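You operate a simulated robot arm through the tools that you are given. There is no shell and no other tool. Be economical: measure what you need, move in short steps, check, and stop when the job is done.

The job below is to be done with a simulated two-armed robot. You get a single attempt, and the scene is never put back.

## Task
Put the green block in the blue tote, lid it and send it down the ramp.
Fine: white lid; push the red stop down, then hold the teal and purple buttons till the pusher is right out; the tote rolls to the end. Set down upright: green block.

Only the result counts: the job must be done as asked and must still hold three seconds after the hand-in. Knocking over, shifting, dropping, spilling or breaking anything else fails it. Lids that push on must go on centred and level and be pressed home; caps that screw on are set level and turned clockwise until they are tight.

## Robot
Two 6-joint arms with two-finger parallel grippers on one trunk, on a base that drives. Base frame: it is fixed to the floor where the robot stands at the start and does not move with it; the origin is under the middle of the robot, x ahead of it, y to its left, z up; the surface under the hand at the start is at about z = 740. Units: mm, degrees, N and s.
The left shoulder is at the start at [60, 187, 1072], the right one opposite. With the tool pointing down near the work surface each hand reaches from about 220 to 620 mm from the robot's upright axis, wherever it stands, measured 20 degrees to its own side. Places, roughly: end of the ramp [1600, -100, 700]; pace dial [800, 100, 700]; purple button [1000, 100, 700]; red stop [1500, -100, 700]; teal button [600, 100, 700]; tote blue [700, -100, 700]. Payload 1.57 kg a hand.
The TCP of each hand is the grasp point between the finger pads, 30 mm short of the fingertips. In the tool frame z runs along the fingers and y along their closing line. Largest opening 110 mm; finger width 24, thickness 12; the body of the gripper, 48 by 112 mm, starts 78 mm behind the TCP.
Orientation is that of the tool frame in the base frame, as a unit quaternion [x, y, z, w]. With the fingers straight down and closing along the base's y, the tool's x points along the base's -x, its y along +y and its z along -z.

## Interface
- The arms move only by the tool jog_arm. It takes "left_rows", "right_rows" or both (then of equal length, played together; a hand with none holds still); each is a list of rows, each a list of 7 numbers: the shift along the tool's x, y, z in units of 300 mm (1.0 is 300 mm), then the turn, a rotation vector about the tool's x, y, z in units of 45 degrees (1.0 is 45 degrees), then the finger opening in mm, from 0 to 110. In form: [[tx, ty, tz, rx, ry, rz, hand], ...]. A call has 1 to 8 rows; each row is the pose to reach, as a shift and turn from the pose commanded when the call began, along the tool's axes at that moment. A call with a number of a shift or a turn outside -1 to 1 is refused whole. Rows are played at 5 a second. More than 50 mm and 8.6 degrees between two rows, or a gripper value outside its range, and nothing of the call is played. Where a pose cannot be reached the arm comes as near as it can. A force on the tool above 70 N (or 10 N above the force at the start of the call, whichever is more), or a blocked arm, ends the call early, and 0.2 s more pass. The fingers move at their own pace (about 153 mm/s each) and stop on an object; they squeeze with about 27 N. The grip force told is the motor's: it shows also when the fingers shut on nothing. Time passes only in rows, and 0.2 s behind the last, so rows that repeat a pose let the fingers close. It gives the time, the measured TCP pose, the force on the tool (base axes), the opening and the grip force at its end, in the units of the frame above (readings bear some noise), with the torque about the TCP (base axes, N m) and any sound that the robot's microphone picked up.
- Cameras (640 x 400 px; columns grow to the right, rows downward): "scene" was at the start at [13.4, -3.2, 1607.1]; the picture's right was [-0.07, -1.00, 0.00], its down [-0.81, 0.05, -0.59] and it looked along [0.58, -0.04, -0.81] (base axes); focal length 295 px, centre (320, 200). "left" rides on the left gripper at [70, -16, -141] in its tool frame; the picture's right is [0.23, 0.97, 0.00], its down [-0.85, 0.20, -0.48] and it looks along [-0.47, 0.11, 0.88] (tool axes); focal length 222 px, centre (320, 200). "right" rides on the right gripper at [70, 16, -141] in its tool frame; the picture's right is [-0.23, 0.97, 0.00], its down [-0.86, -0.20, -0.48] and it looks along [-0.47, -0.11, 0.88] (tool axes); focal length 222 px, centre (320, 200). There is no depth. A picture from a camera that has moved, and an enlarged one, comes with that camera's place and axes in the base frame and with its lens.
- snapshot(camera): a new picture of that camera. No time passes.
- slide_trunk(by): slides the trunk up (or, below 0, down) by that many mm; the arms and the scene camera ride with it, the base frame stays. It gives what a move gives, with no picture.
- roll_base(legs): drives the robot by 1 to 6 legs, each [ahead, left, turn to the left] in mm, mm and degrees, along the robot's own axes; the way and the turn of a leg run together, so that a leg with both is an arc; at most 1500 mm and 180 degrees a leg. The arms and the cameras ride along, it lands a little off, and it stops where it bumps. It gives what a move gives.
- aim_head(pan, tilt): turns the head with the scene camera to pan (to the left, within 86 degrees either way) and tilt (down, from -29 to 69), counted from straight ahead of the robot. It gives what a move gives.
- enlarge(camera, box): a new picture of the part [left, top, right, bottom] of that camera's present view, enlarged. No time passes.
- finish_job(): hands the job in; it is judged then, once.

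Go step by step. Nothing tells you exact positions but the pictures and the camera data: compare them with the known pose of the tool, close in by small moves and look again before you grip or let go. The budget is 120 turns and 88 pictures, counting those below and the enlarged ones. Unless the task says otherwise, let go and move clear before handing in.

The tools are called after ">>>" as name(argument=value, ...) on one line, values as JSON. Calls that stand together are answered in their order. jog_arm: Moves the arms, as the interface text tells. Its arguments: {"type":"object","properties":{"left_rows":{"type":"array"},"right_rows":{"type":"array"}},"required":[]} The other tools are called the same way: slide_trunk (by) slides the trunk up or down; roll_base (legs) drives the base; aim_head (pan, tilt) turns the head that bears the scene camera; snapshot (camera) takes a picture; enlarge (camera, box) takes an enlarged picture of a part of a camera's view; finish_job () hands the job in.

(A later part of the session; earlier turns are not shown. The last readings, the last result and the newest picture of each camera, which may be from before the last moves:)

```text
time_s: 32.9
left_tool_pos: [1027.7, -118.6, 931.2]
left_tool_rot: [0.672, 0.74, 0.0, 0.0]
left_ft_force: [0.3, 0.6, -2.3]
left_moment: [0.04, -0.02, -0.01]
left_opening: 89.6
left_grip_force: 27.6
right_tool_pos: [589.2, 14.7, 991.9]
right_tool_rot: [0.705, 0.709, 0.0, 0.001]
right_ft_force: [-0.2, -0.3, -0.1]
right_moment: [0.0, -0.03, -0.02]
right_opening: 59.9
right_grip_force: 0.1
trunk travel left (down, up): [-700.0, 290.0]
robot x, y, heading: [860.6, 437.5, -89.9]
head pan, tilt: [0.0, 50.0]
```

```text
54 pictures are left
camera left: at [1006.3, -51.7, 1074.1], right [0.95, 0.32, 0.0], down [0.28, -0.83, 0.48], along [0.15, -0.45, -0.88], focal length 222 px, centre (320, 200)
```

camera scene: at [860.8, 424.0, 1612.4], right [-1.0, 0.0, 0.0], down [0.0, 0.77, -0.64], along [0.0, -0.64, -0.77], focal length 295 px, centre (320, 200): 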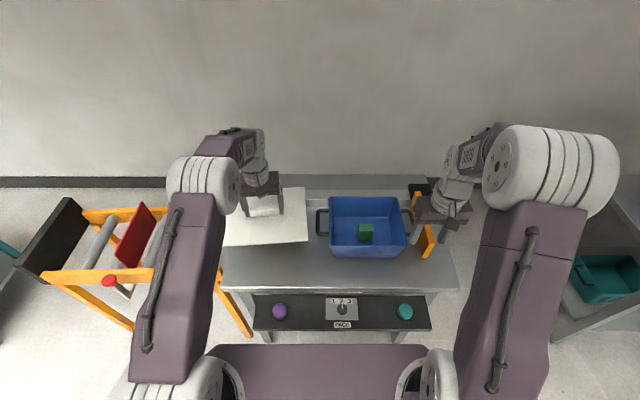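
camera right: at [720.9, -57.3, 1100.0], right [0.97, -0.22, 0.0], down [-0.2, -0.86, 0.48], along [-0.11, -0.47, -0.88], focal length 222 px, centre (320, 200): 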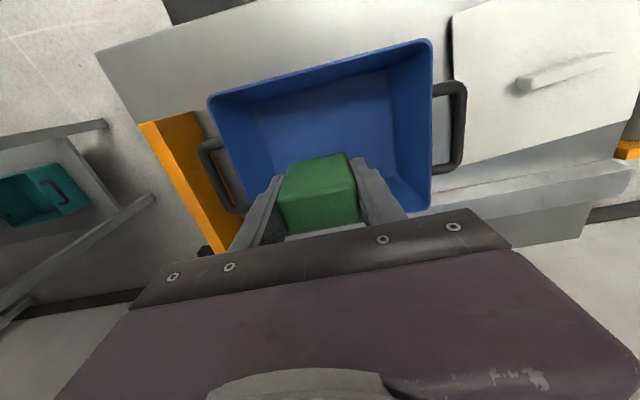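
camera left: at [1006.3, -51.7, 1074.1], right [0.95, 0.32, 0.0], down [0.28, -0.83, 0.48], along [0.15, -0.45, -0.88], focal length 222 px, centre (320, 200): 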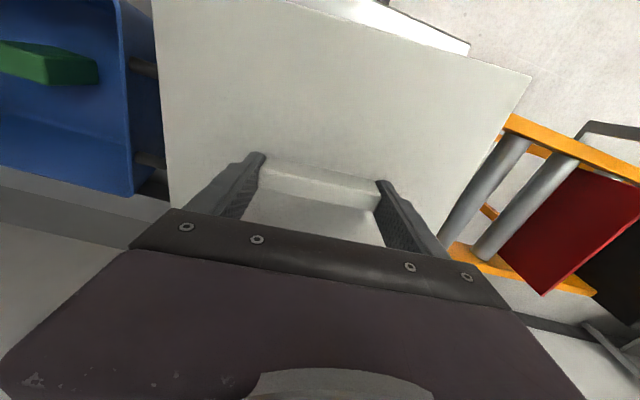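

Lid is held level. Drive 310 mm to the right so the lid comes over the tote.

>>> roll_base(legs=[[0, -310, 0]])

>>> snapshot(camera="scene")

>>> snapshot(camera="left")

```text
time_s: 34.9
left_tool_pos: [720.2, -121.7, 931.6]
left_tool_rot: [0.672, 0.74, 0.0, 0.0]
left_ft_force: [-0.4, 0.0, -1.6]
left_moment: [0.0, -0.01, 0.0]
left_opening: 89.6
left_grip_force: 27.0
right_tool_pos: [281.1, 11.8, 990.8]
right_tool_rot: [0.706, 0.708, 0.0, 0.0]
right_ft_force: [0.4, -0.4, -0.6]
right_moment: [-0.02, 0.01, 0.01]
right_opening: 59.9
right_grip_force: 0.0
trunk travel left (down, up): [-700.0, 290.0]
robot x, y, heading: [553.6, 435.0, -89.8]
head pan, tilt: [0.0, 50.0]
```

```text
53 pictures are left
camera scene: at [554.0, 420.9, 1612.5], right [-1.0, 0.0, 0.0], down [0.0, 0.77, -0.64], along [0.0, -0.64, -0.77], focal length 295 px, centre (320, 200)
```

scene: 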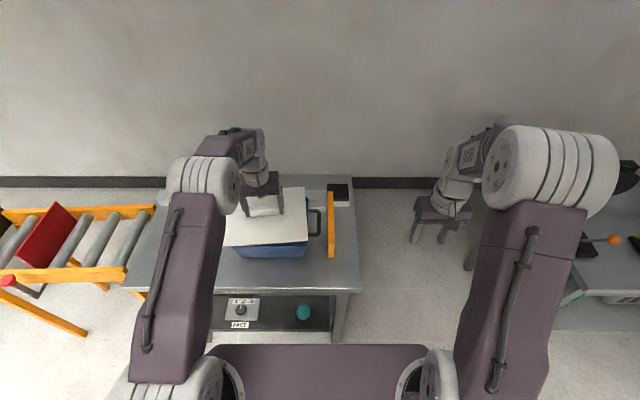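

```text
52 pictures are left
camera left: at [698.7, -54.4, 1073.0], right [0.95, 0.32, 0.0], down [0.28, -0.83, 0.48], along [0.15, -0.45, -0.88], focal length 222 px, centre (320, 200)
```

left: 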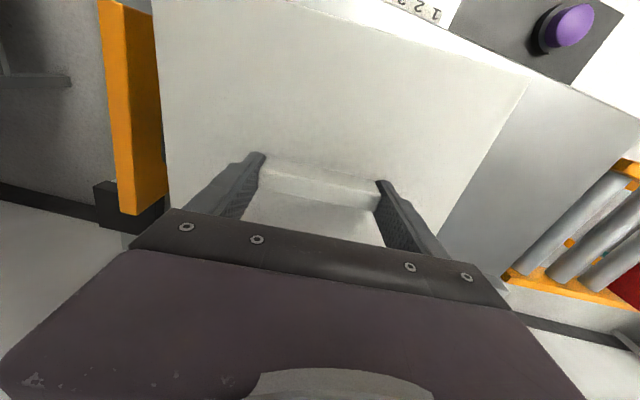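

Now turn the lid square, move over the tote centre and lower to ~15 mm above the rim for a check.

>>> jog_arm(left_rows=[[-0.043, -0.012, 0, 0, 0, 0.061, 60], [-0.086, -0.024, 0, 0, 0, 0.122, 60], [-0.086, -0.024, 0.06, 0, 0, 0.122, 60], [-0.086, -0.024, 0.12, 0, 0, 0.122, 60], [-0.086, -0.024, 0.12, 0, 0, 0.122, 60]])

>>> enlarge(camera="scene", box=[200, 170, 360, 270])

>>> snapshot(camera="left")

```text
time_s: 36.1
left_tool_pos: [715.5, -147.4, 895.0]
left_tool_rot: [0.707, 0.707, -0.001, -0.001]
left_ft_force: [0.7, -0.1, -1.9]
left_moment: [0.01, 0.0, -0.02]
left_opening: 89.4
left_grip_force: 27.3
right_tool_pos: [280.4, 11.2, 991.1]
right_tool_rot: [0.706, 0.708, 0.0, -0.001]
right_ft_force: [-0.9, 0.4, 0.1]
right_moment: [0.01, -0.05, -0.03]
right_opening: 60.2
right_grip_force: 0.0
trunk travel left (down, up): [-700.0, 290.0]
robot x, y, heading: [553.3, 435.3, -89.9]
head pan, tilt: [0.0, 50.0]
```

```text
4.00 times, centred on (280, 220) of scene
camera zoom: at [552.9, 421.1, 1612.5], right [-1.0, 0.0, 0.0], down [0.0, 0.77, -0.64], along [0.0, -0.64, -0.77], focal length 1178 px, centre (480, 120)
```

zoom: 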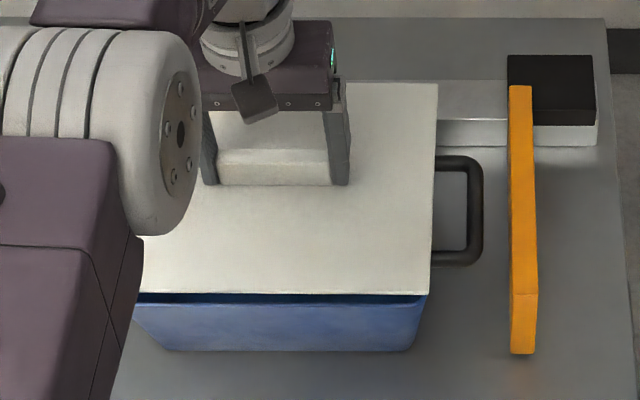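

```text
50 pictures are left
camera left: at [699.7, -78.3, 1036.1], right [0.97, 0.23, 0.0], down [0.2, -0.85, 0.48], along [0.11, -0.47, -0.88], focal length 222 px, centre (320, 200)
```

left: 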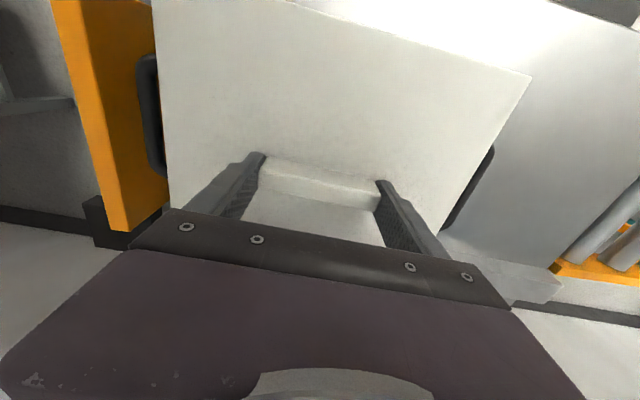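

Lid centre ≈ (715.7,-147.5), tote centre ≈ (717,-148.5). Tiny correction and lower by steps.

>>> jog_arm(left_rows=[[-0.003, 0.005, 0.02, 0, 0, 0, 60], [-0.003, 0.005, 0.04, 0, 0, 0, 60]])

>>> enlarge(camera="scene", box=[200, 170, 360, 270])

>>> jog_arm(right_rows=[[-0.05, 0.12, 0, 0, 0, 0, 60], [-0.1, 0.24, 0, 0, 0, 0, 60], [-0.15, 0.36, 0, 0, 0, 0, 60], [-0.2, 0.48, 0, 0, 0, 0, 60]])

>>> snapshot(camera="right")

```text
time_s: 36.7
left_tool_pos: [715.7, -147.7, 882.7]
left_tool_rot: [0.707, 0.707, 0.0, 0.0]
left_ft_force: [-0.2, 0.1, -2.0]
left_moment: [0.01, -0.04, 0.01]
left_opening: 89.8
left_grip_force: 26.9
right_tool_pos: [281.1, 13.4, 990.9]
right_tool_rot: [0.706, 0.709, 0.0, 0.0]
right_ft_force: [0.0, 0.1, 0.1]
right_moment: [-0.04, -0.04, 0.03]
right_opening: 60.1
right_grip_force: 0.0
trunk travel left (down, up): [-700.0, 290.0]
robot x, y, heading: [554.9, 431.6, -90.0]
head pan, tilt: [0.0, 50.0]
```

```text
4.00 times, centred on (280, 220) of scene
camera zoom: at [553.2, 420.9, 1612.5], right [-1.0, 0.0, 0.0], down [0.0, 0.77, -0.64], along [0.0, -0.64, -0.77], focal length 1178 px, centre (480, 120)
```

zoom: 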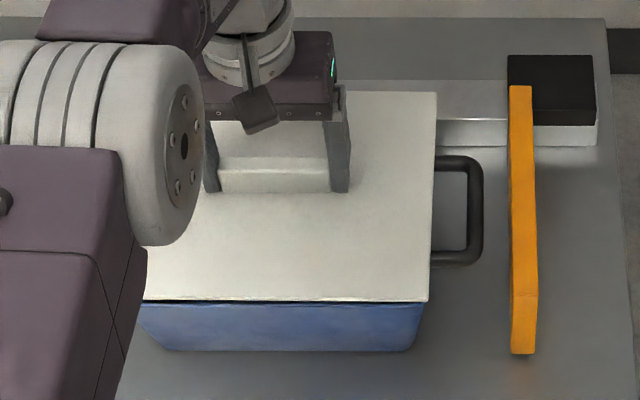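

```text
time_s: 37.7
left_tool_pos: [717.6, -149.4, 883.0]
left_tool_rot: [0.708, 0.707, -0.001, 0.0]
left_ft_force: [0.0, 0.5, -1.9]
left_moment: [-0.01, 0.0, -0.03]
left_opening: 89.8
left_grip_force: 27.4
right_tool_pos: [429.0, -47.6, 990.6]
right_tool_rot: [0.705, 0.709, 0.0, -0.001]
right_ft_force: [0.1, -1.2, -0.2]
right_moment: [-0.03, 0.01, -0.01]
right_opening: 59.8
right_grip_force: 0.1
trunk travel left (down, up): [-700.0, 290.0]
robot x, y, heading: [554.1, 433.7, -89.9]
head pan, tilt: [0.0, 50.0]
```

```text
48 pictures are left
camera right: at [445.1, 21.6, 1131.7], right [0.97, -0.22, 0.0], down [-0.2, -0.86, 0.48], along [-0.11, -0.47, -0.88], focal length 222 px, centre (320, 200)
```

right: 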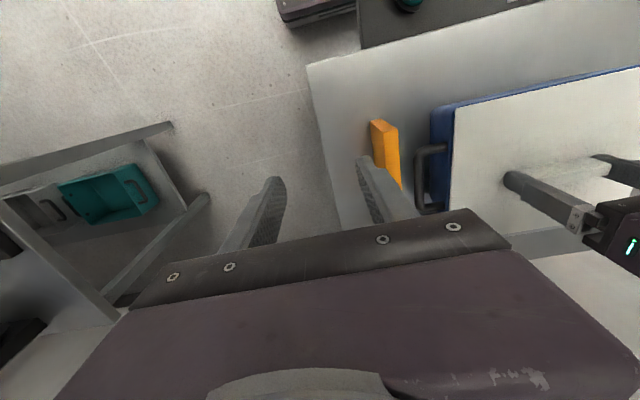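

>>> enlarge(camera="right", box=[400, 60, 640, 220])

```text
2.50 times, centred on (520, 140) of right
camera zoom: at [445.1, 21.6, 1131.7], right [0.97, -0.22, 0.0], down [-0.2, -0.86, 0.48], along [-0.11, -0.47, -0.88], focal length 555 px, centre (-180, 350)
```

zoom: 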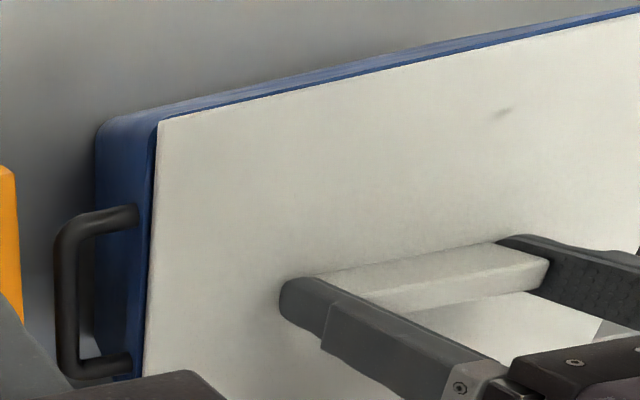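

Looks evenly placed. Lower in 3 mm steps watching force.

>>> jog_arm(left_rows=[[0, 0, 0.01, 0, 0, 0, 60], [0, 0, 0.01, 0, 0, 0, 60]])

>>> jog_arm(left_rows=[[0, 0, 0.01, 0, 0, 0, 60], [0, 0, 0.01, 0, 0, 0, 60]])

>>> jog_arm(left_rows=[[0, 0, 0.007, 0, 0, 0, 60], [0, 0, 0.007, 0, 0, 0, 60]])

```text
time_s: 38.3
left_tool_pos: [716.9, -147.7, 878.9]
left_tool_rot: [0.707, 0.707, 0.001, 0.001]
left_ft_force: [0.6, 0.1, -1.9]
left_moment: [0.01, 0.0, 0.01]
left_opening: 89.5
left_grip_force: 27.2
right_tool_pos: [427.3, -45.6, 990.2]
right_tool_rot: [0.706, 0.708, 0.001, 0.0]
right_ft_force: [-0.3, -0.4, -0.5]
right_moment: [0.02, 0.02, 0.04]
right_opening: 59.8
right_grip_force: 0.0
trunk travel left (down, up): [-700.0, 290.0]
robot x, y, heading: [552.7, 441.1, -89.8]
head pan, tilt: [0.0, 50.0]
```

```text
time_s: 38.9
left_tool_pos: [717.2, -148.5, 877.1]
left_tool_rot: [0.708, 0.707, 0.0, -0.001]
left_ft_force: [-0.5, 0.1, -1.1]
left_moment: [-0.03, 0.0, 0.0]
left_opening: 89.4
left_grip_force: 27.1
right_tool_pos: [426.9, -46.7, 991.6]
right_tool_rot: [0.706, 0.708, 0.0, 0.0]
right_ft_force: [-0.5, 0.2, -0.7]
right_moment: [-0.03, -0.01, 0.03]
right_opening: 60.0
right_grip_force: 0.1
trunk travel left (down, up): [-700.0, 290.0]
robot x, y, heading: [552.8, 435.6, -89.6]
head pan, tilt: [0.0, 50.0]
```

```text
time_s: 39.5
left_tool_pos: [716.4, -148.7, 875.5]
left_tool_rot: [0.707, 0.707, 0.001, 0.0]
left_ft_force: [-0.2, -0.3, -1.6]
left_moment: [0.01, 0.01, 0.02]
left_opening: 89.6
left_grip_force: 26.8
right_tool_pos: [427.1, -46.0, 991.3]
right_tool_rot: [0.706, 0.708, 0.0, 0.0]
right_ft_force: [0.9, -0.3, -0.1]
right_moment: [0.01, -0.01, 0.02]
right_opening: 59.9
right_grip_force: 0.1
trunk travel left (down, up): [-700.0, 290.0]
robot x, y, heading: [554.0, 436.7, -89.9]
head pan, tilt: [0.0, 50.0]
```

>>> jog_arm(left_rows=[[0, 0, 0.01, 0, 0, 0, 60], [0, 0, 0.01, 0, 0, 0, 60]])

>>> jog_arm(left_rows=[[0, 0, 0.007, 0, 0, 0, 60], [0, 0, 0.007, 0, 0, 0, 60]])

>>> enlarge(camera="scene", box=[200, 170, 360, 270])

>>> enlarge(camera="right", box=[400, 60, 640, 220])

```text
time_s: 40.1
left_tool_pos: [717.1, -148.9, 874.4]
left_tool_rot: [0.707, 0.707, -0.002, 0.002]
left_ft_force: [2.0, -2.9, 14.6]
left_moment: [0.78, 0.01, -0.17]
left_opening: 89.6
left_grip_force: 26.7
right_tool_pos: [427.5, -46.6, 992.6]
right_tool_rot: [0.706, 0.709, -0.001, 0.001]
right_ft_force: [-1.3, 0.2, 0.2]
right_moment: [-0.01, 0.01, -0.02]
right_opening: 60.1
right_grip_force: 0.1
trunk travel left (down, up): [-700.0, 290.0]
robot x, y, heading: [554.3, 437.7, -89.9]
head pan, tilt: [0.0, 50.0]
```

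```text
time_s: 40.7
left_tool_pos: [716.9, -149.3, 874.4]
left_tool_rot: [0.707, 0.707, -0.004, 0.003]
left_ft_force: [5.2, -8.9, 35.0]
left_moment: [0.73, 0.03, -0.15]
left_opening: 89.5
left_grip_force: 26.7
right_tool_pos: [427.1, -44.0, 992.2]
right_tool_rot: [0.706, 0.708, 0.0, 0.001]
right_ft_force: [0.3, 0.0, -0.3]
right_moment: [0.04, 0.02, -0.01]
right_opening: 60.0
right_grip_force: 0.1
trunk travel left (down, up): [-700.0, 290.0]
robot x, y, heading: [554.9, 438.1, -89.7]
head pan, tilt: [0.0, 50.0]
```

```text
4.00 times, centred on (280, 220) of scene
camera zoom: at [552.7, 425.1, 1612.9], right [-1.0, 0.0, 0.0], down [0.0, 0.76, -0.64], along [0.0, -0.64, -0.76], focal length 1178 px, centre (480, 120)
```

zoom: 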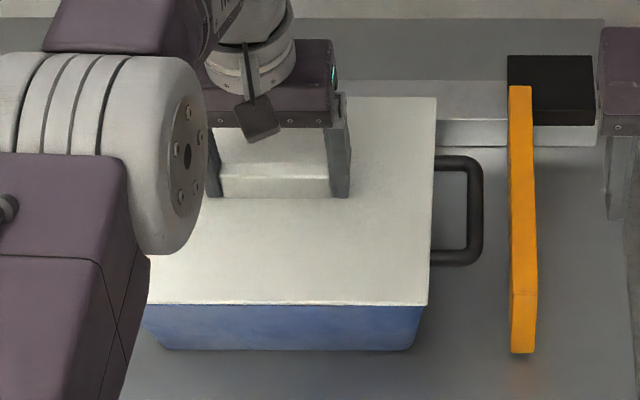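

```text
2.50 times, centred on (520, 140) of right
camera zoom: at [442.9, 25.1, 1133.2], right [0.97, -0.22, 0.0], down [-0.2, -0.85, 0.48], along [-0.11, -0.47, -0.88], focal length 555 px, centre (-180, 350)
```

zoom: 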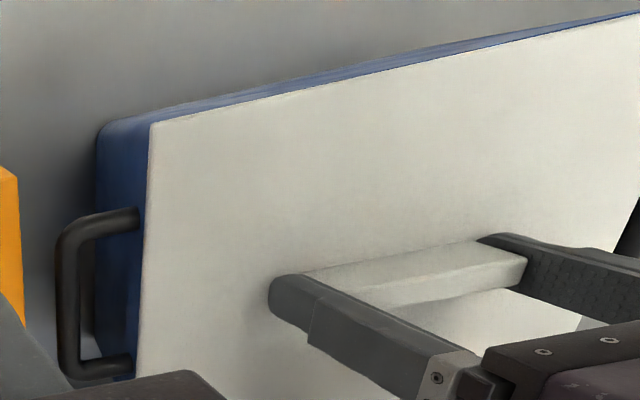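

Contact on the rim with slightly more load at the front and a push towards −y. I'll press further with a 1.5 mm shift to −y and watch.

>>> jog_arm(left_rows=[[-0.005, 0, 0.0, 0, 0, 0, 60], [-0.005, 0, 0.0, 0, 0, 0, 60]])

>>> jog_arm(left_rows=[[0, 0, 0.008, 0, 0, 0, 60], [0, 0, 0.008, 0, 0, 0, 60]])

```text
time_s: 41.3
left_tool_pos: [717.0, -148.7, 875.7]
left_tool_rot: [0.707, 0.707, -0.003, 0.003]
left_ft_force: [5.6, -5.3, 36.7]
left_moment: [-0.29, -0.09, -0.12]
left_opening: 89.7
left_grip_force: 27.2
right_tool_pos: [427.4, -43.8, 992.9]
right_tool_rot: [0.706, 0.708, -0.001, 0.001]
right_ft_force: [-0.5, -0.4, -0.3]
right_moment: [0.01, -0.02, 0.01]
right_opening: 60.2
right_grip_force: 0.0
trunk travel left (down, up): [-700.0, 290.0]
robot x, y, heading: [552.0, 437.0, -89.6]
head pan, tilt: [0.0, 50.0]
```

```text
time_s: 41.9
left_tool_pos: [716.8, -148.2, 874.5]
left_tool_rot: [0.707, 0.707, -0.005, 0.004]
left_ft_force: [7.6, -4.4, 52.5]
left_moment: [1.2, 0.0, -0.15]
left_opening: 89.6
left_grip_force: 26.7
right_tool_pos: [426.4, -42.1, 993.3]
right_tool_rot: [0.706, 0.708, -0.002, 0.002]
right_ft_force: [0.0, -0.5, 0.1]
right_moment: [-0.02, 0.01, 0.01]
right_opening: 59.9
right_grip_force: 0.1
trunk travel left (down, up): [-700.0, 290.0]
robot x, y, heading: [551.9, 434.6, -90.0]
head pan, tilt: [0.0, 50.0]
```

>>> enlarge(camera="scene", box=[230, 225, 330, 265])

>>> enlarge(camera="right", box=[425, 90, 525, 220])

```text
6.40 times, centred on (280, 245) of scene
camera zoom: at [552.4, 429.1, 1612.8], right [-1.0, 0.0, 0.0], down [0.0, 0.76, -0.65], along [0.0, -0.65, -0.76], focal length 1886 px, centre (576, -88)
```

zoom: 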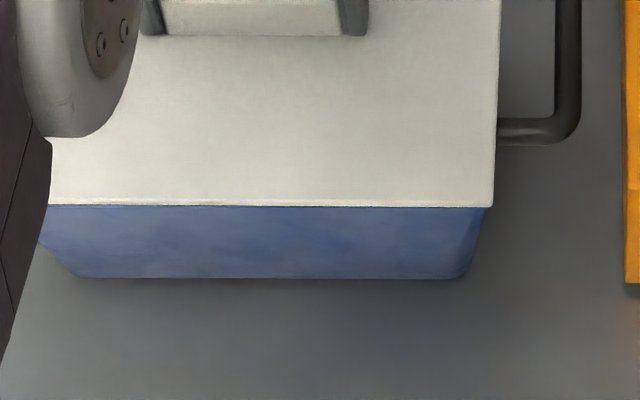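

```text
3.08 times, centred on (475, 155) of right
camera zoom: at [442.8, 27.9, 1134.2], right [0.97, -0.22, 0.0], down [-0.2, -0.85, 0.48], along [-0.11, -0.47, -0.88], focal length 684 px, centre (-157, 338)
```

zoom: 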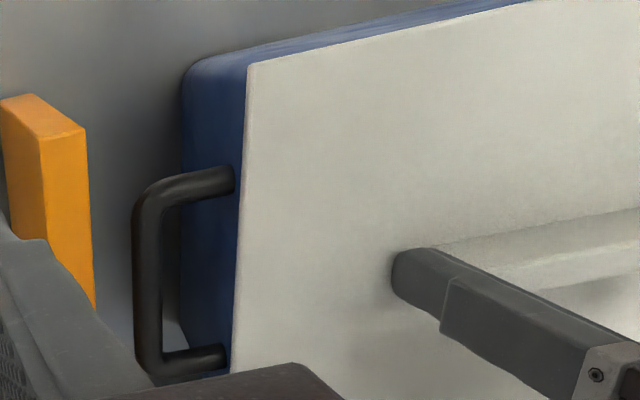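

No click yet. Press further toward the force limit.

>>> jog_arm(left_rows=[[0, 0, 0.007, 0, 0, 0, 60], [0, 0, 0.007, 0, 0, 0, 60]])

>>> jog_arm(left_rows=[[0, 0, 0.007, 0, 0, 0, 60], [0, 0, 0.007, 0, 0, 0, 60]])

```text
time_s: 42.5
left_tool_pos: [717.0, -147.9, 874.7]
left_tool_rot: [0.707, 0.707, -0.006, 0.006]
left_ft_force: [7.2, -4.0, 62.4]
left_moment: [1.31, 0.04, -0.05]
left_opening: 89.5
left_grip_force: 27.2
right_tool_pos: [426.2, -41.3, 993.5]
right_tool_rot: [0.706, 0.708, -0.002, 0.002]
right_ft_force: [-0.1, 0.1, 1.1]
right_moment: [0.02, 0.01, -0.01]
right_opening: 59.8
right_grip_force: 0.0
trunk travel left (down, up): [-700.0, 290.0]
robot x, y, heading: [557.3, 437.5, -89.7]
head pan, tilt: [0.0, 50.0]
```

```text
time_s: 43.1
left_tool_pos: [716.9, -147.6, 875.7]
left_tool_rot: [0.707, 0.707, -0.007, 0.008]
left_ft_force: [7.8, 0.1, 69.0]
left_moment: [1.56, 0.13, -0.05]
left_opening: 89.5
left_grip_force: 27.4
right_tool_pos: [427.2, -39.9, 996.0]
right_tool_rot: [0.706, 0.708, -0.002, 0.003]
right_ft_force: [0.8, -0.1, -0.6]
right_moment: [0.04, 0.0, -0.02]
right_opening: 60.0
right_grip_force: 0.0
trunk travel left (down, up): [-700.0, 290.0]
robot x, y, heading: [550.3, 435.8, -89.8]
head pan, tilt: [0.0, 50.0]
```

70 N and no further travel. I'll unload and release, then look closely at how the lid sits.

>>> jog_arm(left_rows=[[0, 0, -0.015, 0, 0, 0, 60], [0, 0, -0.033, 0, 0, 0, 60], [0, 0, -0.033, 0, 0, 0, 60]])

>>> jog_arm(left_rows=[[0, 0, 0, 0, 0, 0, 95], [0, 0, 0, 0, 0, 0, 108], [0, 0, 0, 0, 0, 0, 108], [0, 0, -0.1, 0, 0, 0, 108], [0, 0, -0.25, 0, 0, 0, 108], [0.1, 0, -0.35, 0, 0, 0, 108]])

>>> snapshot(camera="left")

>>> enlarge(camera="scene", box=[220, 170, 330, 270])

```text
time_s: 43.9
left_tool_pos: [717.3, -149.3, 876.5]
left_tool_rot: [0.707, 0.707, -0.002, 0.002]
left_ft_force: [3.2, -4.0, 26.7]
left_moment: [-0.71, -0.15, 0.17]
left_opening: 89.6
left_grip_force: 26.9
right_tool_pos: [426.2, -43.3, 991.8]
right_tool_rot: [0.706, 0.708, -0.001, 0.001]
right_ft_force: [-0.2, -0.5, -1.0]
right_moment: [-0.03, 0.0, 0.02]
right_opening: 59.9
right_grip_force: 0.0
trunk travel left (down, up): [-700.0, 290.0]
robot x, y, heading: [553.0, 433.5, -90.1]
head pan, tilt: [0.0, 50.0]
```

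```text
time_s: 45.3
left_tool_pos: [716.4, -117.8, 977.2]
left_tool_rot: [0.707, 0.707, 0.0, 0.001]
left_ft_force: [-0.5, 0.0, -0.1]
left_moment: [-0.04, 0.0, 0.01]
left_opening: 107.8
left_grip_force: 0.0
right_tool_pos: [428.4, -46.2, 990.8]
right_tool_rot: [0.706, 0.708, -0.001, 0.001]
right_ft_force: [-0.9, 0.3, 0.4]
right_moment: [-0.03, -0.01, -0.01]
right_opening: 60.1
right_grip_force: 0.0
trunk travel left (down, up): [-700.0, 290.0]
robot x, y, heading: [551.9, 434.7, -89.7]
head pan, tilt: [0.0, 50.0]
```

```text
42 pictures are left
camera left: at [700.5, -48.1, 1119.8], right [0.97, 0.23, 0.0], down [0.2, -0.85, 0.48], along [0.11, -0.47, -0.88], focal length 222 px, centre (320, 200)
```

left: 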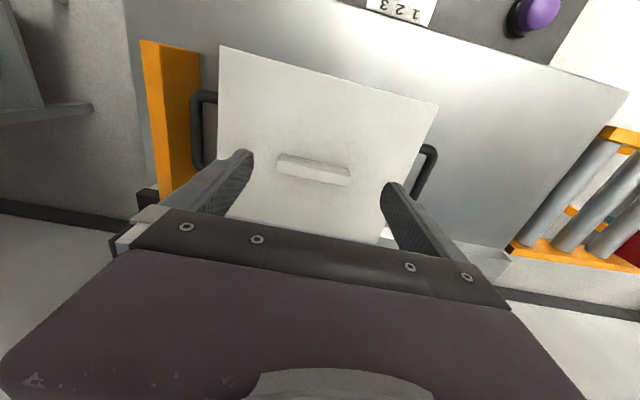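

```text
4.00 times, centred on (275, 220) of scene
camera zoom: at [553.1, 423.3, 1612.4], right [-1.0, 0.0, 0.0], down [0.0, 0.77, -0.64], along [0.0, -0.64, -0.77], focal length 1178 px, centre (500, 120)
```

zoom: 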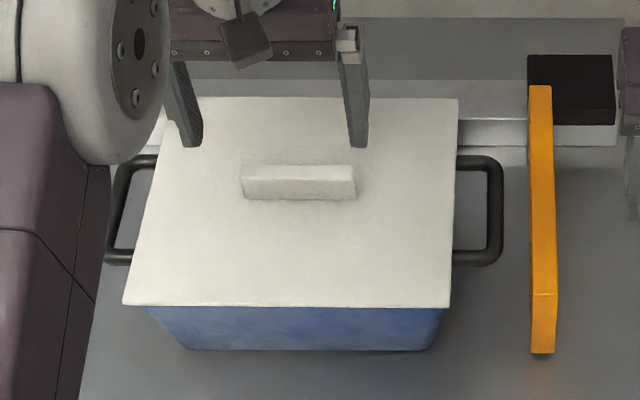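

>>> enlarge(camera="left", box=[180, 30, 450, 250])

>>> enlarge(camera="right", box=[400, 60, 640, 220])

```text
1.82 times, centred on (315, 140) of left
camera zoom: at [700.5, -48.1, 1119.8], right [0.97, 0.23, 0.0], down [0.2, -0.85, 0.48], along [0.11, -0.47, -0.88], focal length 404 px, centre (329, 309)
```

zoom: 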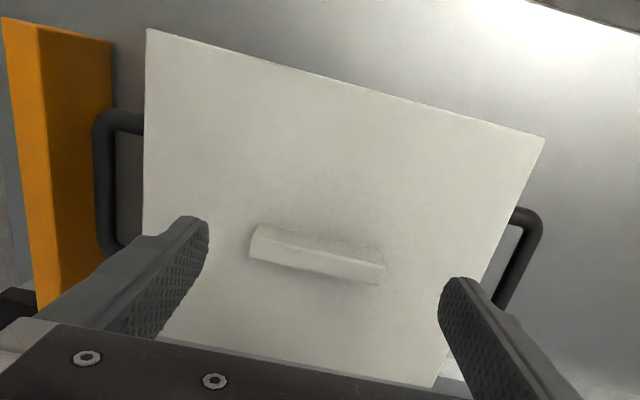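

```text
2.50 times, centred on (520, 140) of right
camera zoom: at [443.1, 24.0, 1132.3], right [0.97, -0.22, 0.0], down [-0.2, -0.86, 0.48], along [-0.11, -0.47, -0.88], focal length 555 px, centre (-180, 350)
```

zoom: 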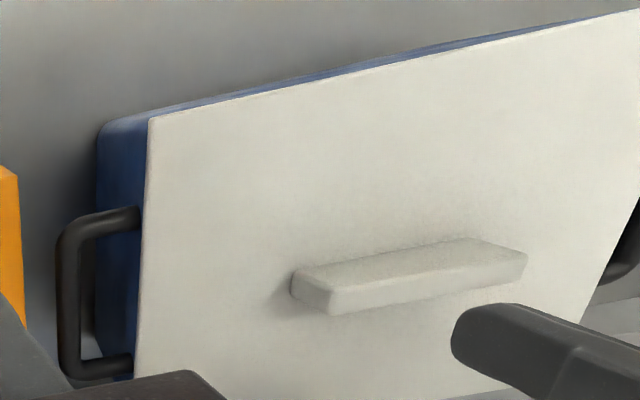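

The lid rests on the rim but looks ~4 mm too far toward +x (and maybe 2 mm toward +y), so it hasn't dropped in. I'll regrip and adjust.

>>> jog_arm(left_rows=[[-0.1, 0, 0.1, 0, 0, 0, 108], [-0.1, 0, 0.22, 0, 0, 0, 108], [-0.1, 0, 0.335, 0, 0, 0, 108], [-0.1, 0, 0.335, 0, 0, 0, 80], [-0.1, 0, 0.335, 0, 0, 0, 60], [-0.1, 0, 0.335, 0, 0, 0, 60]])

>>> jog_arm(left_rows=[[0, 0, -0.01, 0, 0, 0, 60], [0, 0, -0.01, 0, 0, 0, 60]])

```text
time_s: 46.7
left_tool_pos: [715.2, -148.8, 879.3]
left_tool_rot: [0.707, 0.707, 0.0, -0.001]
left_ft_force: [1.3, -2.5, 4.2]
left_moment: [0.15, 0.0, 0.02]
left_opening: 89.3
left_grip_force: 27.2
right_tool_pos: [427.3, -46.3, 990.5]
right_tool_rot: [0.706, 0.708, 0.0, -0.001]
right_ft_force: [0.2, 0.1, -0.1]
right_moment: [0.03, 0.01, 0.02]
right_opening: 60.1
right_grip_force: 0.0
trunk travel left (down, up): [-700.0, 290.0]
robot x, y, heading: [550.0, 438.4, -89.9]
head pan, tilt: [0.0, 50.0]
```

```text
time_s: 47.3
left_tool_pos: [715.5, -149.6, 881.3]
left_tool_rot: [0.707, 0.707, 0.0, 0.0]
left_ft_force: [0.6, 0.0, -0.9]
left_moment: [-0.01, 0.0, -0.02]
left_opening: 89.5
left_grip_force: 27.1
right_tool_pos: [427.4, -48.1, 991.0]
right_tool_rot: [0.706, 0.708, 0.001, 0.0]
right_ft_force: [0.1, 0.5, 0.8]
right_moment: [-0.03, 0.0, 0.02]
right_opening: 60.0
right_grip_force: 0.0
trunk travel left (down, up): [-700.0, 290.0]
robot x, y, heading: [554.5, 437.9, -89.7]
head pan, tilt: [0.0, 50.0]
```

>>> jog_arm(left_rows=[[-0.007, -0.0133, 0, 0, 0, 0, 60], [-0.007, -0.0133, 0, 0, 0, 0, 60]])

>>> jog_arm(left_rows=[[0, 0, 0.008, 0, 0, 0, 60], [0, 0, 0.008, 0, 0, 0, 60]])

>>> jog_arm(left_rows=[[0, 0, 0.008, 0, 0, 0, 60], [0, 0, 0.008, 0, 0, 0, 60]])

>>> jog_arm(left_rows=[[0, 0, 0.008, 0, 0, 0, 60], [0, 0, 0.008, 0, 0, 0, 60]])

```text
time_s: 47.9
left_tool_pos: [712.2, -152.7, 881.0]
left_tool_rot: [0.707, 0.707, 0.0, 0.0]
left_ft_force: [-0.8, -0.3, -1.2]
left_moment: [-0.04, 0.04, -0.02]
left_opening: 89.2
left_grip_force: 26.9
right_tool_pos: [427.9, -47.5, 990.0]
right_tool_rot: [0.705, 0.709, 0.0, 0.0]
right_ft_force: [-0.1, 0.5, -0.5]
right_moment: [0.0, -0.01, 0.01]
right_opening: 59.9
right_grip_force: 0.1
trunk travel left (down, up): [-700.0, 290.0]
robot x, y, heading: [551.2, 439.1, -89.8]
head pan, tilt: [0.0, 50.0]
```

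```text
time_s: 48.5
left_tool_pos: [712.6, -152.3, 879.3]
left_tool_rot: [0.707, 0.708, -0.001, 0.001]
left_ft_force: [1.5, -2.0, 2.8]
left_moment: [0.16, 0.03, -0.02]
left_opening: 89.3
left_grip_force: 27.3
right_tool_pos: [426.3, -47.2, 991.4]
right_tool_rot: [0.706, 0.709, 0.0, 0.0]
right_ft_force: [-0.3, 0.8, -0.3]
right_moment: [0.02, 0.02, -0.01]
right_opening: 60.1
right_grip_force: 0.1
trunk travel left (down, up): [-700.0, 290.0]
robot x, y, heading: [551.2, 438.0, -89.9]
head pan, tilt: [0.0, 50.0]
```

```text
time_s: 49.1
left_tool_pos: [712.6, -152.7, 878.6]
left_tool_rot: [0.707, 0.707, -0.003, 0.002]
left_ft_force: [0.5, -3.3, 19.0]
left_moment: [-0.08, 0.03, -0.06]
left_opening: 89.6
left_grip_force: 26.6
right_tool_pos: [428.0, -44.8, 990.7]
right_tool_rot: [0.706, 0.708, -0.001, 0.001]
right_ft_force: [-1.1, 0.6, 0.6]
right_moment: [-0.01, 0.03, 0.01]
right_opening: 60.0
right_grip_force: 0.0
trunk travel left (down, up): [-700.0, 290.0]
robot x, y, heading: [555.1, 436.8, -89.9]
head pan, tilt: [0.0, 50.0]
```

```text
time_s: 49.7
left_tool_pos: [711.7, -150.7, 875.3]
left_tool_rot: [0.707, 0.707, -0.001, 0.001]
left_ft_force: [-3.0, -4.7, 18.5]
left_moment: [-0.1, 0.1, -0.1]
left_opening: 89.5
left_grip_force: 27.3
right_tool_pos: [426.5, -45.7, 991.4]
right_tool_rot: [0.706, 0.708, -0.001, 0.0]
right_ft_force: [-0.4, 0.1, 0.6]
right_moment: [-0.01, -0.03, 0.01]
right_opening: 60.1
right_grip_force: 0.1
trunk travel left (down, up): [-700.0, 290.0]
robot x, y, heading: [550.0, 437.3, -89.8]
head pan, tilt: [0.0, 50.0]
```

>>> jog_arm(left_rows=[[0, 0, 0.008, 0, 0, 0, 60], [0, 0, 0.008, 0, 0, 0, 60]])

>>> jog_arm(left_rows=[[0, 0, 0.008, 0, 0, 0, 60], [0, 0, 0.008, 0, 0, 0, 60]])

>>> enlarge(camera="scene", box=[220, 170, 330, 270])

```text
time_s: 50.3
left_tool_pos: [712.4, -151.3, 875.7]
left_tool_rot: [0.707, 0.707, -0.002, 0.002]
left_ft_force: [-2.8, -5.9, 32.4]
left_moment: [0.68, 0.49, -0.1]
left_opening: 89.6
left_grip_force: 26.4
right_tool_pos: [426.4, -44.1, 991.6]
right_tool_rot: [0.705, 0.709, -0.001, 0.002]
right_ft_force: [0.1, 0.1, 0.4]
right_moment: [0.01, 0.03, -0.01]
right_opening: 60.2
right_grip_force: 0.1
trunk travel left (down, up): [-700.0, 290.0]
robot x, y, heading: [554.1, 438.4, -89.8]
head pan, tilt: [0.0, 50.0]
```

```text
time_s: 50.9
left_tool_pos: [711.6, -150.6, 874.3]
left_tool_rot: [0.707, 0.707, -0.004, 0.004]
left_ft_force: [-3.0, -3.0, 45.4]
left_moment: [0.84, 0.7, -0.11]
left_opening: 89.6
left_grip_force: 26.9
right_tool_pos: [426.0, -43.4, 992.6]
right_tool_rot: [0.706, 0.708, -0.001, 0.002]
right_ft_force: [-0.8, 0.0, -0.2]
right_moment: [0.0, 0.0, 0.03]
right_opening: 59.9
right_grip_force: 0.0
trunk travel left (down, up): [-700.0, 290.0]
robot x, y, heading: [552.3, 435.2, -89.9]
head pan, tilt: [0.0, 50.0]
```

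```text
4.00 times, centred on (275, 220) of scene
camera zoom: at [550.6, 428.2, 1612.8], right [-1.0, 0.0, 0.0], down [0.0, 0.76, -0.65], along [0.0, -0.65, -0.76], focal length 1178 px, centre (500, 120)
```

zoom: 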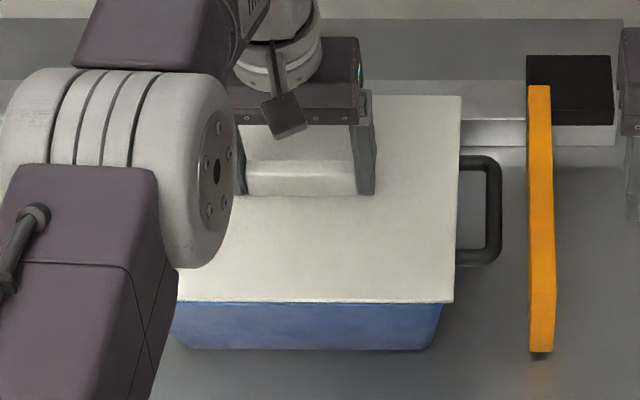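

The contact height hasn't changed, so I can't tell whether it is in. I'll release and use the left hand camera, tilted nearly level, to look at the lid edge from low in front.

>>> jog_arm(left_rows=[[0, 0, -0.03, 0, 0, 0, 60], [0, 0, -0.03, 0, 0, 0, 95], [0, 0, -0.03, 0, 0, 0, 108], [0, 0, -0.12, 0, 0, 0, 108], [0, 0, -0.26, 0, 0, 0, 108], [0.15, 0, -0.3, 0, 0, 0, 108], [0.3, 0, -0.3, 0, 0, 0, 108], [0.45, 0, -0.3, 0, 0, 0, 80]])

>>> jog_arm(left_rows=[[0.1, 0, 0, 0, -0.167, 0, 50], [0.2, 0, 0, 0, -0.333, 0, 40], [0.2, 0, 0.05, 0, -0.5, 0, 40], [0.2, 0, 0.1, 0, -0.667, 0, 40], [0.2, 0, 0.15, 0, -0.833, 0, 40], [0.2, 0, 0.25, 0, -1.0, 0, 40], [0.2, 0, 0.33, 0, -1.0, 0, 40]])

>>> snapshot(camera="left")

```text
time_s: 52.7
left_tool_pos: [711.3, -15.8, 960.7]
left_tool_rot: [0.707, 0.707, -0.001, 0.002]
left_ft_force: [-0.4, 0.2, 0.3]
left_moment: [0.01, 0.01, -0.03]
left_opening: 80.3
left_grip_force: 0.0
right_tool_pos: [426.5, -45.8, 991.3]
right_tool_rot: [0.706, 0.708, -0.001, 0.0]
right_ft_force: [0.2, -0.3, 0.4]
right_moment: [0.01, -0.01, -0.01]
right_opening: 60.0
right_grip_force: 0.0
trunk travel left (down, up): [-700.0, 290.0]
robot x, y, heading: [550.2, 438.1, -89.8]
head pan, tilt: [0.0, 50.0]
```

```text
time_s: 54.3
left_tool_pos: [701.9, 2.8, 928.4]
left_tool_rot: [0.654, 0.654, -0.269, 0.269]
left_ft_force: [-0.5, -0.2, -1.3]
left_moment: [0.01, -0.03, -0.01]
left_opening: 40.2
left_grip_force: 0.1
left hand out of reach, approached as far as the arm can: row 5, 6, 7
right_tool_pos: [428.2, -47.2, 991.4]
right_tool_rot: [0.706, 0.708, 0.0, 0.0]
right_ft_force: [0.4, -0.6, -0.5]
right_moment: [0.0, -0.02, -0.02]
right_opening: 60.4
right_grip_force: 0.0
trunk travel left (down, up): [-700.0, 290.0]
robot x, y, heading: [551.9, 437.8, -89.6]
head pan, tilt: [0.0, 50.0]
```

```text
37 pictures are left
camera left: at [685.5, 150.6, 980.5], right [0.97, 0.16, -0.16], down [0.2, -0.27, 0.94], along [0.11, -0.95, -0.3], focal length 222 px, centre (320, 200)
```

left: 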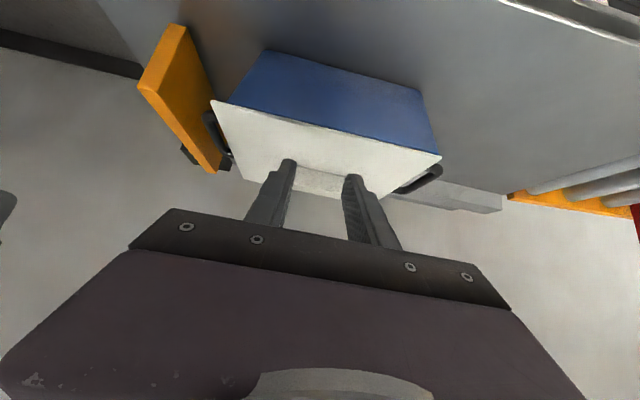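

>>> enlarge(camera="left", box=[195, 80, 325, 170])

>>> enlarge(camera="left", box=[325, 85, 455, 175])

```text
4.44 times, centred on (260, 125) of left
camera zoom: at [685.5, 150.6, 980.5], right [0.97, 0.16, -0.16], down [0.2, -0.27, 0.94], along [0.11, -0.95, -0.3], focal length 987 px, centre (587, 533)
```

zoom: 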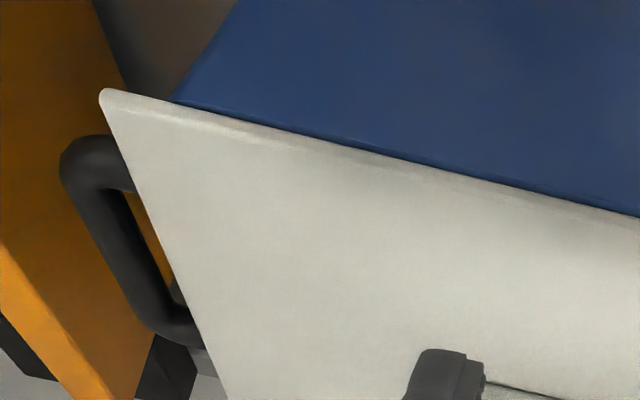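

```text
4.44 times, centred on (390, 130) of left
camera zoom: at [685.5, 150.6, 980.5], right [0.97, 0.16, -0.16], down [0.2, -0.27, 0.94], along [0.11, -0.95, -0.3], focal length 987 px, centre (9, 511)
```

zoom: 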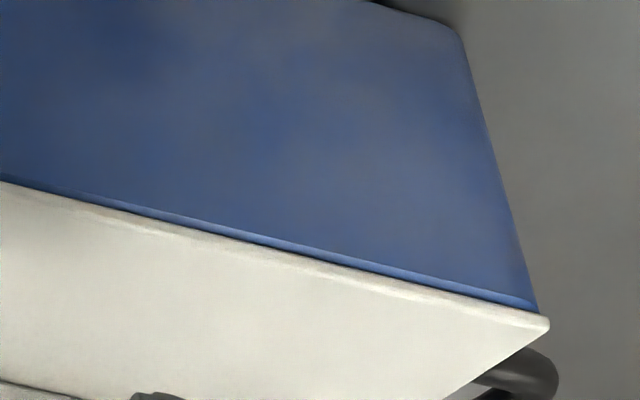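

Lower the trunk 100 mm to bring this camera near lid height.

>>> slide_trunk(by=-100)

>>> snapshot(camera="left")

```text
time_s: 55.7
left_tool_pos: [700.1, 1.8, 829.0]
left_tool_rot: [0.654, 0.655, -0.268, 0.268]
left_ft_force: [-0.1, -0.2, 0.4]
left_moment: [0.01, 0.01, 0.03]
left_opening: 40.0
left_grip_force: 0.1
right_tool_pos: [427.1, -46.5, 891.3]
right_tool_rot: [0.706, 0.708, 0.0, 0.0]
right_ft_force: [0.1, -0.5, -0.1]
right_moment: [0.0, 0.01, 0.0]
right_opening: 60.0
right_grip_force: 0.1
trunk travel left (down, up): [-600.0, 390.0]
robot x, y, heading: [551.9, 437.9, -89.9]
head pan, tilt: [0.0, 50.0]
```

```text
34 pictures are left
camera left: at [685.5, 150.0, 880.4], right [0.97, 0.16, -0.16], down [0.2, -0.27, 0.94], along [0.11, -0.95, -0.3], focal length 222 px, centre (320, 200)
```

left: 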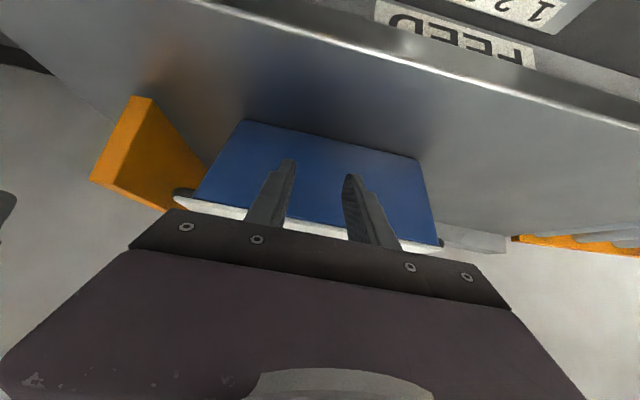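

>>> enlarge(camera="left", box=[165, 175, 255, 225])

>>> enlarge(camera="left", box=[370, 205, 460, 260])

```text
7.11 times, centred on (210, 200) of left
camera zoom: at [685.5, 150.0, 880.4], right [0.97, 0.16, -0.16], down [0.2, -0.27, 0.94], along [0.11, -0.95, -0.3], focal length 1580 px, centre (1102, 200)
```

zoom: 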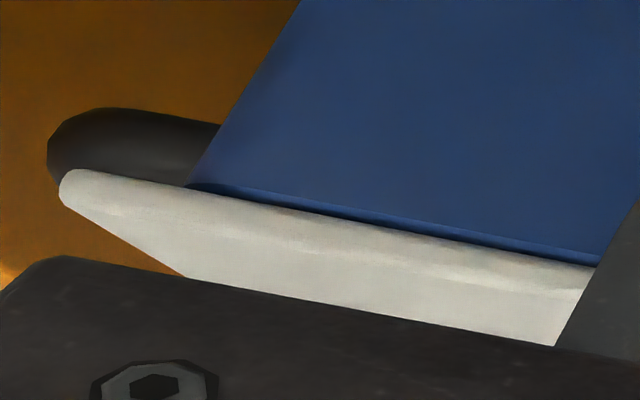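

```text
7.11 times, centred on (415, 232) of left
camera zoom: at [685.5, 150.0, 880.4], right [0.97, 0.16, -0.16], down [0.2, -0.27, 0.94], along [0.11, -0.95, -0.3], focal length 1580 px, centre (-356, -31)
```

zoom: 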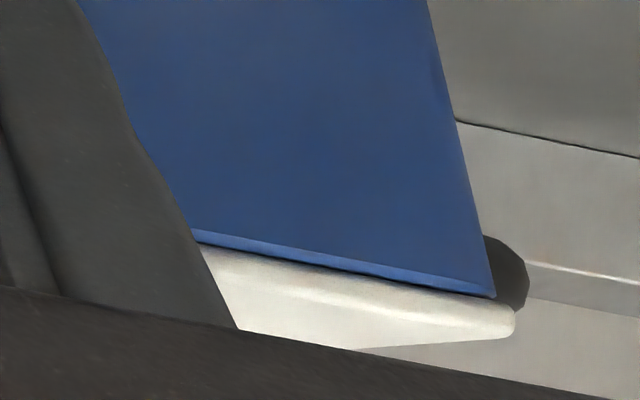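

The lid plate lies flat on the rim but currently ~5 mm too far to −x (tote centre ≈ 715.3). To judge the y offset too, I'll retract and drive to the end of the bench (start side) for a low end-on view.

>>> slide_trunk(by=100)

>>> jog_arm(left_rows=[[0, 0, -0.1, 0, 0.167, 0, 40], [0, 0, -0.2, 0, 0.333, 0, 40], [0, 0, -0.25, 0, 0.5, 0, 40], [0, 0, -0.3, 0, 0.667, 0, 40], [0, 0, -0.3, 0, 0.833, 0, 40], [0, 0, -0.3, 0, 0.99, 0, 40]])

>>> roll_base(legs=[[-200, 0, 0], [0, 0, 90], [-510, 0, 0], [0, -710, 0]])

>>> aim_head(pan=-5, tilt=25)

>>> slide_trunk(by=-130)

>>> snapshot(camera="scene")

```text
time_s: 57.0
left_tool_pos: [700.5, 2.3, 927.7]
left_tool_rot: [0.654, 0.654, -0.269, 0.268]
left_ft_force: [0.3, 0.0, -0.6]
left_moment: [0.01, 0.0, -0.02]
left_opening: 40.2
left_grip_force: 0.0
right_tool_pos: [427.8, -46.8, 991.4]
right_tool_rot: [0.706, 0.708, 0.0, 0.0]
right_ft_force: [-0.2, 0.3, -0.6]
right_moment: [0.02, 0.01, -0.01]
right_opening: 60.2
right_grip_force: 0.1
trunk travel left (down, up): [-700.0, 290.0]
robot x, y, heading: [549.7, 436.3, -90.0]
head pan, tilt: [0.0, 50.0]
```

```text
time_s: 58.4
left_tool_pos: [700.3, 63.7, 993.6]
left_tool_rot: [0.707, 0.707, 0.001, 0.0]
left_ft_force: [0.4, -1.3, -0.7]
left_moment: [0.02, 0.0, -0.01]
left_opening: 40.1
left_grip_force: 0.0
left hand out of reach, approached as far as the arm can: row 1, 3, 4
right_tool_pos: [429.0, -48.2, 990.2]
right_tool_rot: [0.706, 0.708, 0.001, -0.001]
right_ft_force: [0.5, 0.2, -0.2]
right_moment: [0.03, 0.01, 0.03]
right_opening: 60.0
right_grip_force: 0.1
trunk travel left (down, up): [-700.0, 290.0]
robot x, y, heading: [556.1, 437.0, -89.6]
head pan, tilt: [0.0, 50.0]
```

```text
time_s: 69.8
left_tool_pos: [432.0, 91.5, 992.4]
left_tool_rot: [-0.014, 1.0, 0.0, 0.0]
left_ft_force: [0.6, 0.8, -0.1]
left_moment: [0.0, -0.01, 0.03]
left_opening: 40.1
left_grip_force: 0.1
right_tool_pos: [550.8, -178.7, 990.4]
right_tool_rot: [-0.016, 1.0, 0.0, 0.0]
right_ft_force: [-0.1, -0.5, -0.2]
right_moment: [0.01, -0.02, 0.01]
right_opening: 60.1
right_grip_force: 0.1
trunk travel left (down, up): [-700.0, 290.0]
robot x, y, heading: [60.3, -66.5, 2.0]
head pan, tilt: [0.0, 50.0]
```

```text
time_s: 70.7
left_tool_pos: [431.8, 91.9, 992.5]
left_tool_rot: [-0.015, 1.0, 0.001, 0.0]
left_ft_force: [-1.0, -0.3, -1.1]
left_moment: [0.02, 0.0, 0.0]
left_opening: 39.7
left_grip_force: 0.1
right_tool_pos: [552.8, -179.1, 990.4]
right_tool_rot: [-0.016, 1.0, 0.0, 0.0]
right_ft_force: [0.1, 1.0, -0.5]
right_moment: [0.02, 0.01, -0.01]
right_opening: 60.1
right_grip_force: 0.2
trunk travel left (down, up): [-700.0, 290.0]
robot x, y, heading: [67.5, -71.1, 1.8]
head pan, tilt: [-5.0, 25.0]
```

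```text
time_s: 72.3
left_tool_pos: [431.0, 92.0, 863.1]
left_tool_rot: [-0.015, 1.0, 0.0, 0.001]
left_ft_force: [-0.6, 0.0, -0.2]
left_moment: [0.01, 0.02, -0.01]
left_opening: 40.1
left_grip_force: 0.0
right_tool_pos: [551.8, -177.8, 862.6]
right_tool_rot: [-0.017, 1.0, 0.001, 0.002]
right_ft_force: [0.9, 0.0, 15.9]
right_moment: [0.49, -0.12, -0.05]
right_opening: 59.6
right_grip_force: 0.1
trunk travel left (down, up): [-570.0, 420.0]
robot x, y, heading: [61.2, -65.8, 2.0]
head pan, tilt: [-5.0, 25.0]
```

```text
31 pictures are left
camera scene: at [95.2, -72.3, 1520.4], right [-0.05, -1.0, 0.0], down [-0.42, 0.02, -0.91], along [0.91, -0.05, -0.42], focal length 295 px, centre (320, 200)
```

scene: 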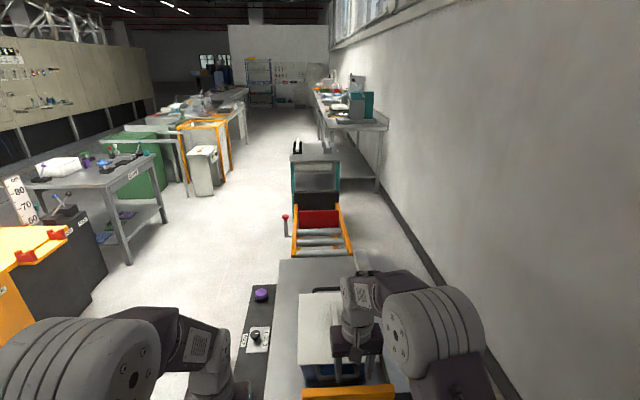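

The right hand has touched something (pusher/handle) on the way down; raise immediately.

>>> slide_trunk(by=100)

>>> jog_arm(right_rows=[[0.12, 0, 0, 0, 0, 0, 60], [0.24, 0, 0, 0, 0, 0, 60], [0.36, -0.08, 0, 0, 0, 0, 60], [0.48, -0.16, 0, 0, 0, 0, 60], [0.6, -0.24, 0, 0, 0, 0, 60]])

>>> aim_head(pan=-8, tilt=45)

>>> snapshot(camera="scene")

```text
time_s: 73.6
left_tool_pos: [432.6, 90.2, 962.6]
left_tool_rot: [-0.014, 1.0, 0.0, 0.001]
left_ft_force: [0.2, -0.1, -0.1]
left_moment: [0.01, 0.02, -0.02]
left_opening: 39.7
left_grip_force: 0.1
right_tool_pos: [551.5, -178.4, 960.9]
right_tool_rot: [-0.017, 1.0, 0.0, 0.0]
right_ft_force: [-0.7, -0.6, 0.1]
right_moment: [-0.03, 0.0, -0.01]
right_opening: 60.1
right_grip_force: 0.1
trunk travel left (down, up): [-670.0, 320.0]
robot x, y, heading: [61.8, -70.2, 1.8]
head pan, tilt: [-5.0, 25.0]
```

```text
time_s: 74.8
left_tool_pos: [430.8, 91.6, 962.1]
left_tool_rot: [-0.014, 1.0, 0.001, 0.0]
left_ft_force: [-0.7, 0.0, -0.5]
left_moment: [-0.02, -0.03, 0.01]
left_opening: 39.9
left_grip_force: 0.1
right_tool_pos: [374.3, -255.3, 962.3]
right_tool_rot: [-0.017, 1.0, -0.001, 0.001]
right_ft_force: [0.2, -0.4, -0.4]
right_moment: [0.03, -0.02, 0.0]
right_opening: 59.7
right_grip_force: 0.1
trunk travel left (down, up): [-670.0, 320.0]
robot x, y, heading: [63.0, -69.2, 1.8]
head pan, tilt: [-5.0, 25.0]
```

```text
time_s: 75.7
left_tool_pos: [433.4, 90.5, 961.9]
left_tool_rot: [-0.015, 1.0, 0.0, 0.001]
left_ft_force: [-0.1, 0.5, 1.2]
left_moment: [-0.02, 0.0, 0.0]
left_opening: 39.9
left_grip_force: 0.1
right_tool_pos: [376.2, -255.0, 961.3]
right_tool_rot: [-0.017, 1.0, -0.001, 0.0]
right_ft_force: [1.5, 0.0, 0.2]
right_moment: [0.01, 0.02, 0.01]
right_opening: 59.8
right_grip_force: 0.0
trunk travel left (down, up): [-670.0, 320.0]
robot x, y, heading: [66.0, -70.6, 2.1]
head pan, tilt: [-8.0, 45.0]
```

```text
30 pictures are left
camera scene: at [85.9, -76.0, 1589.4], right [-0.11, -0.99, 0.0], down [-0.7, 0.08, -0.71], along [0.7, -0.08, -0.71], focal length 295 px, centre (320, 200)
```

scene: 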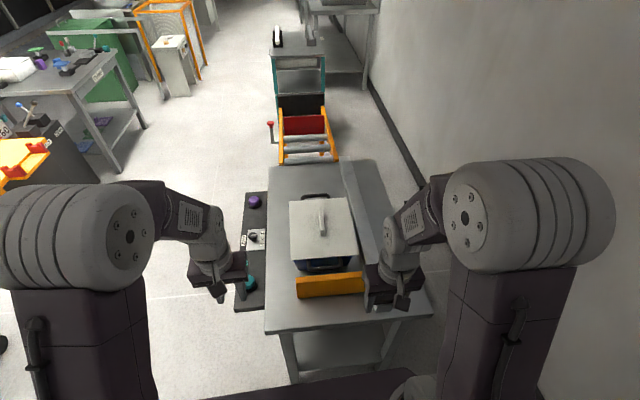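

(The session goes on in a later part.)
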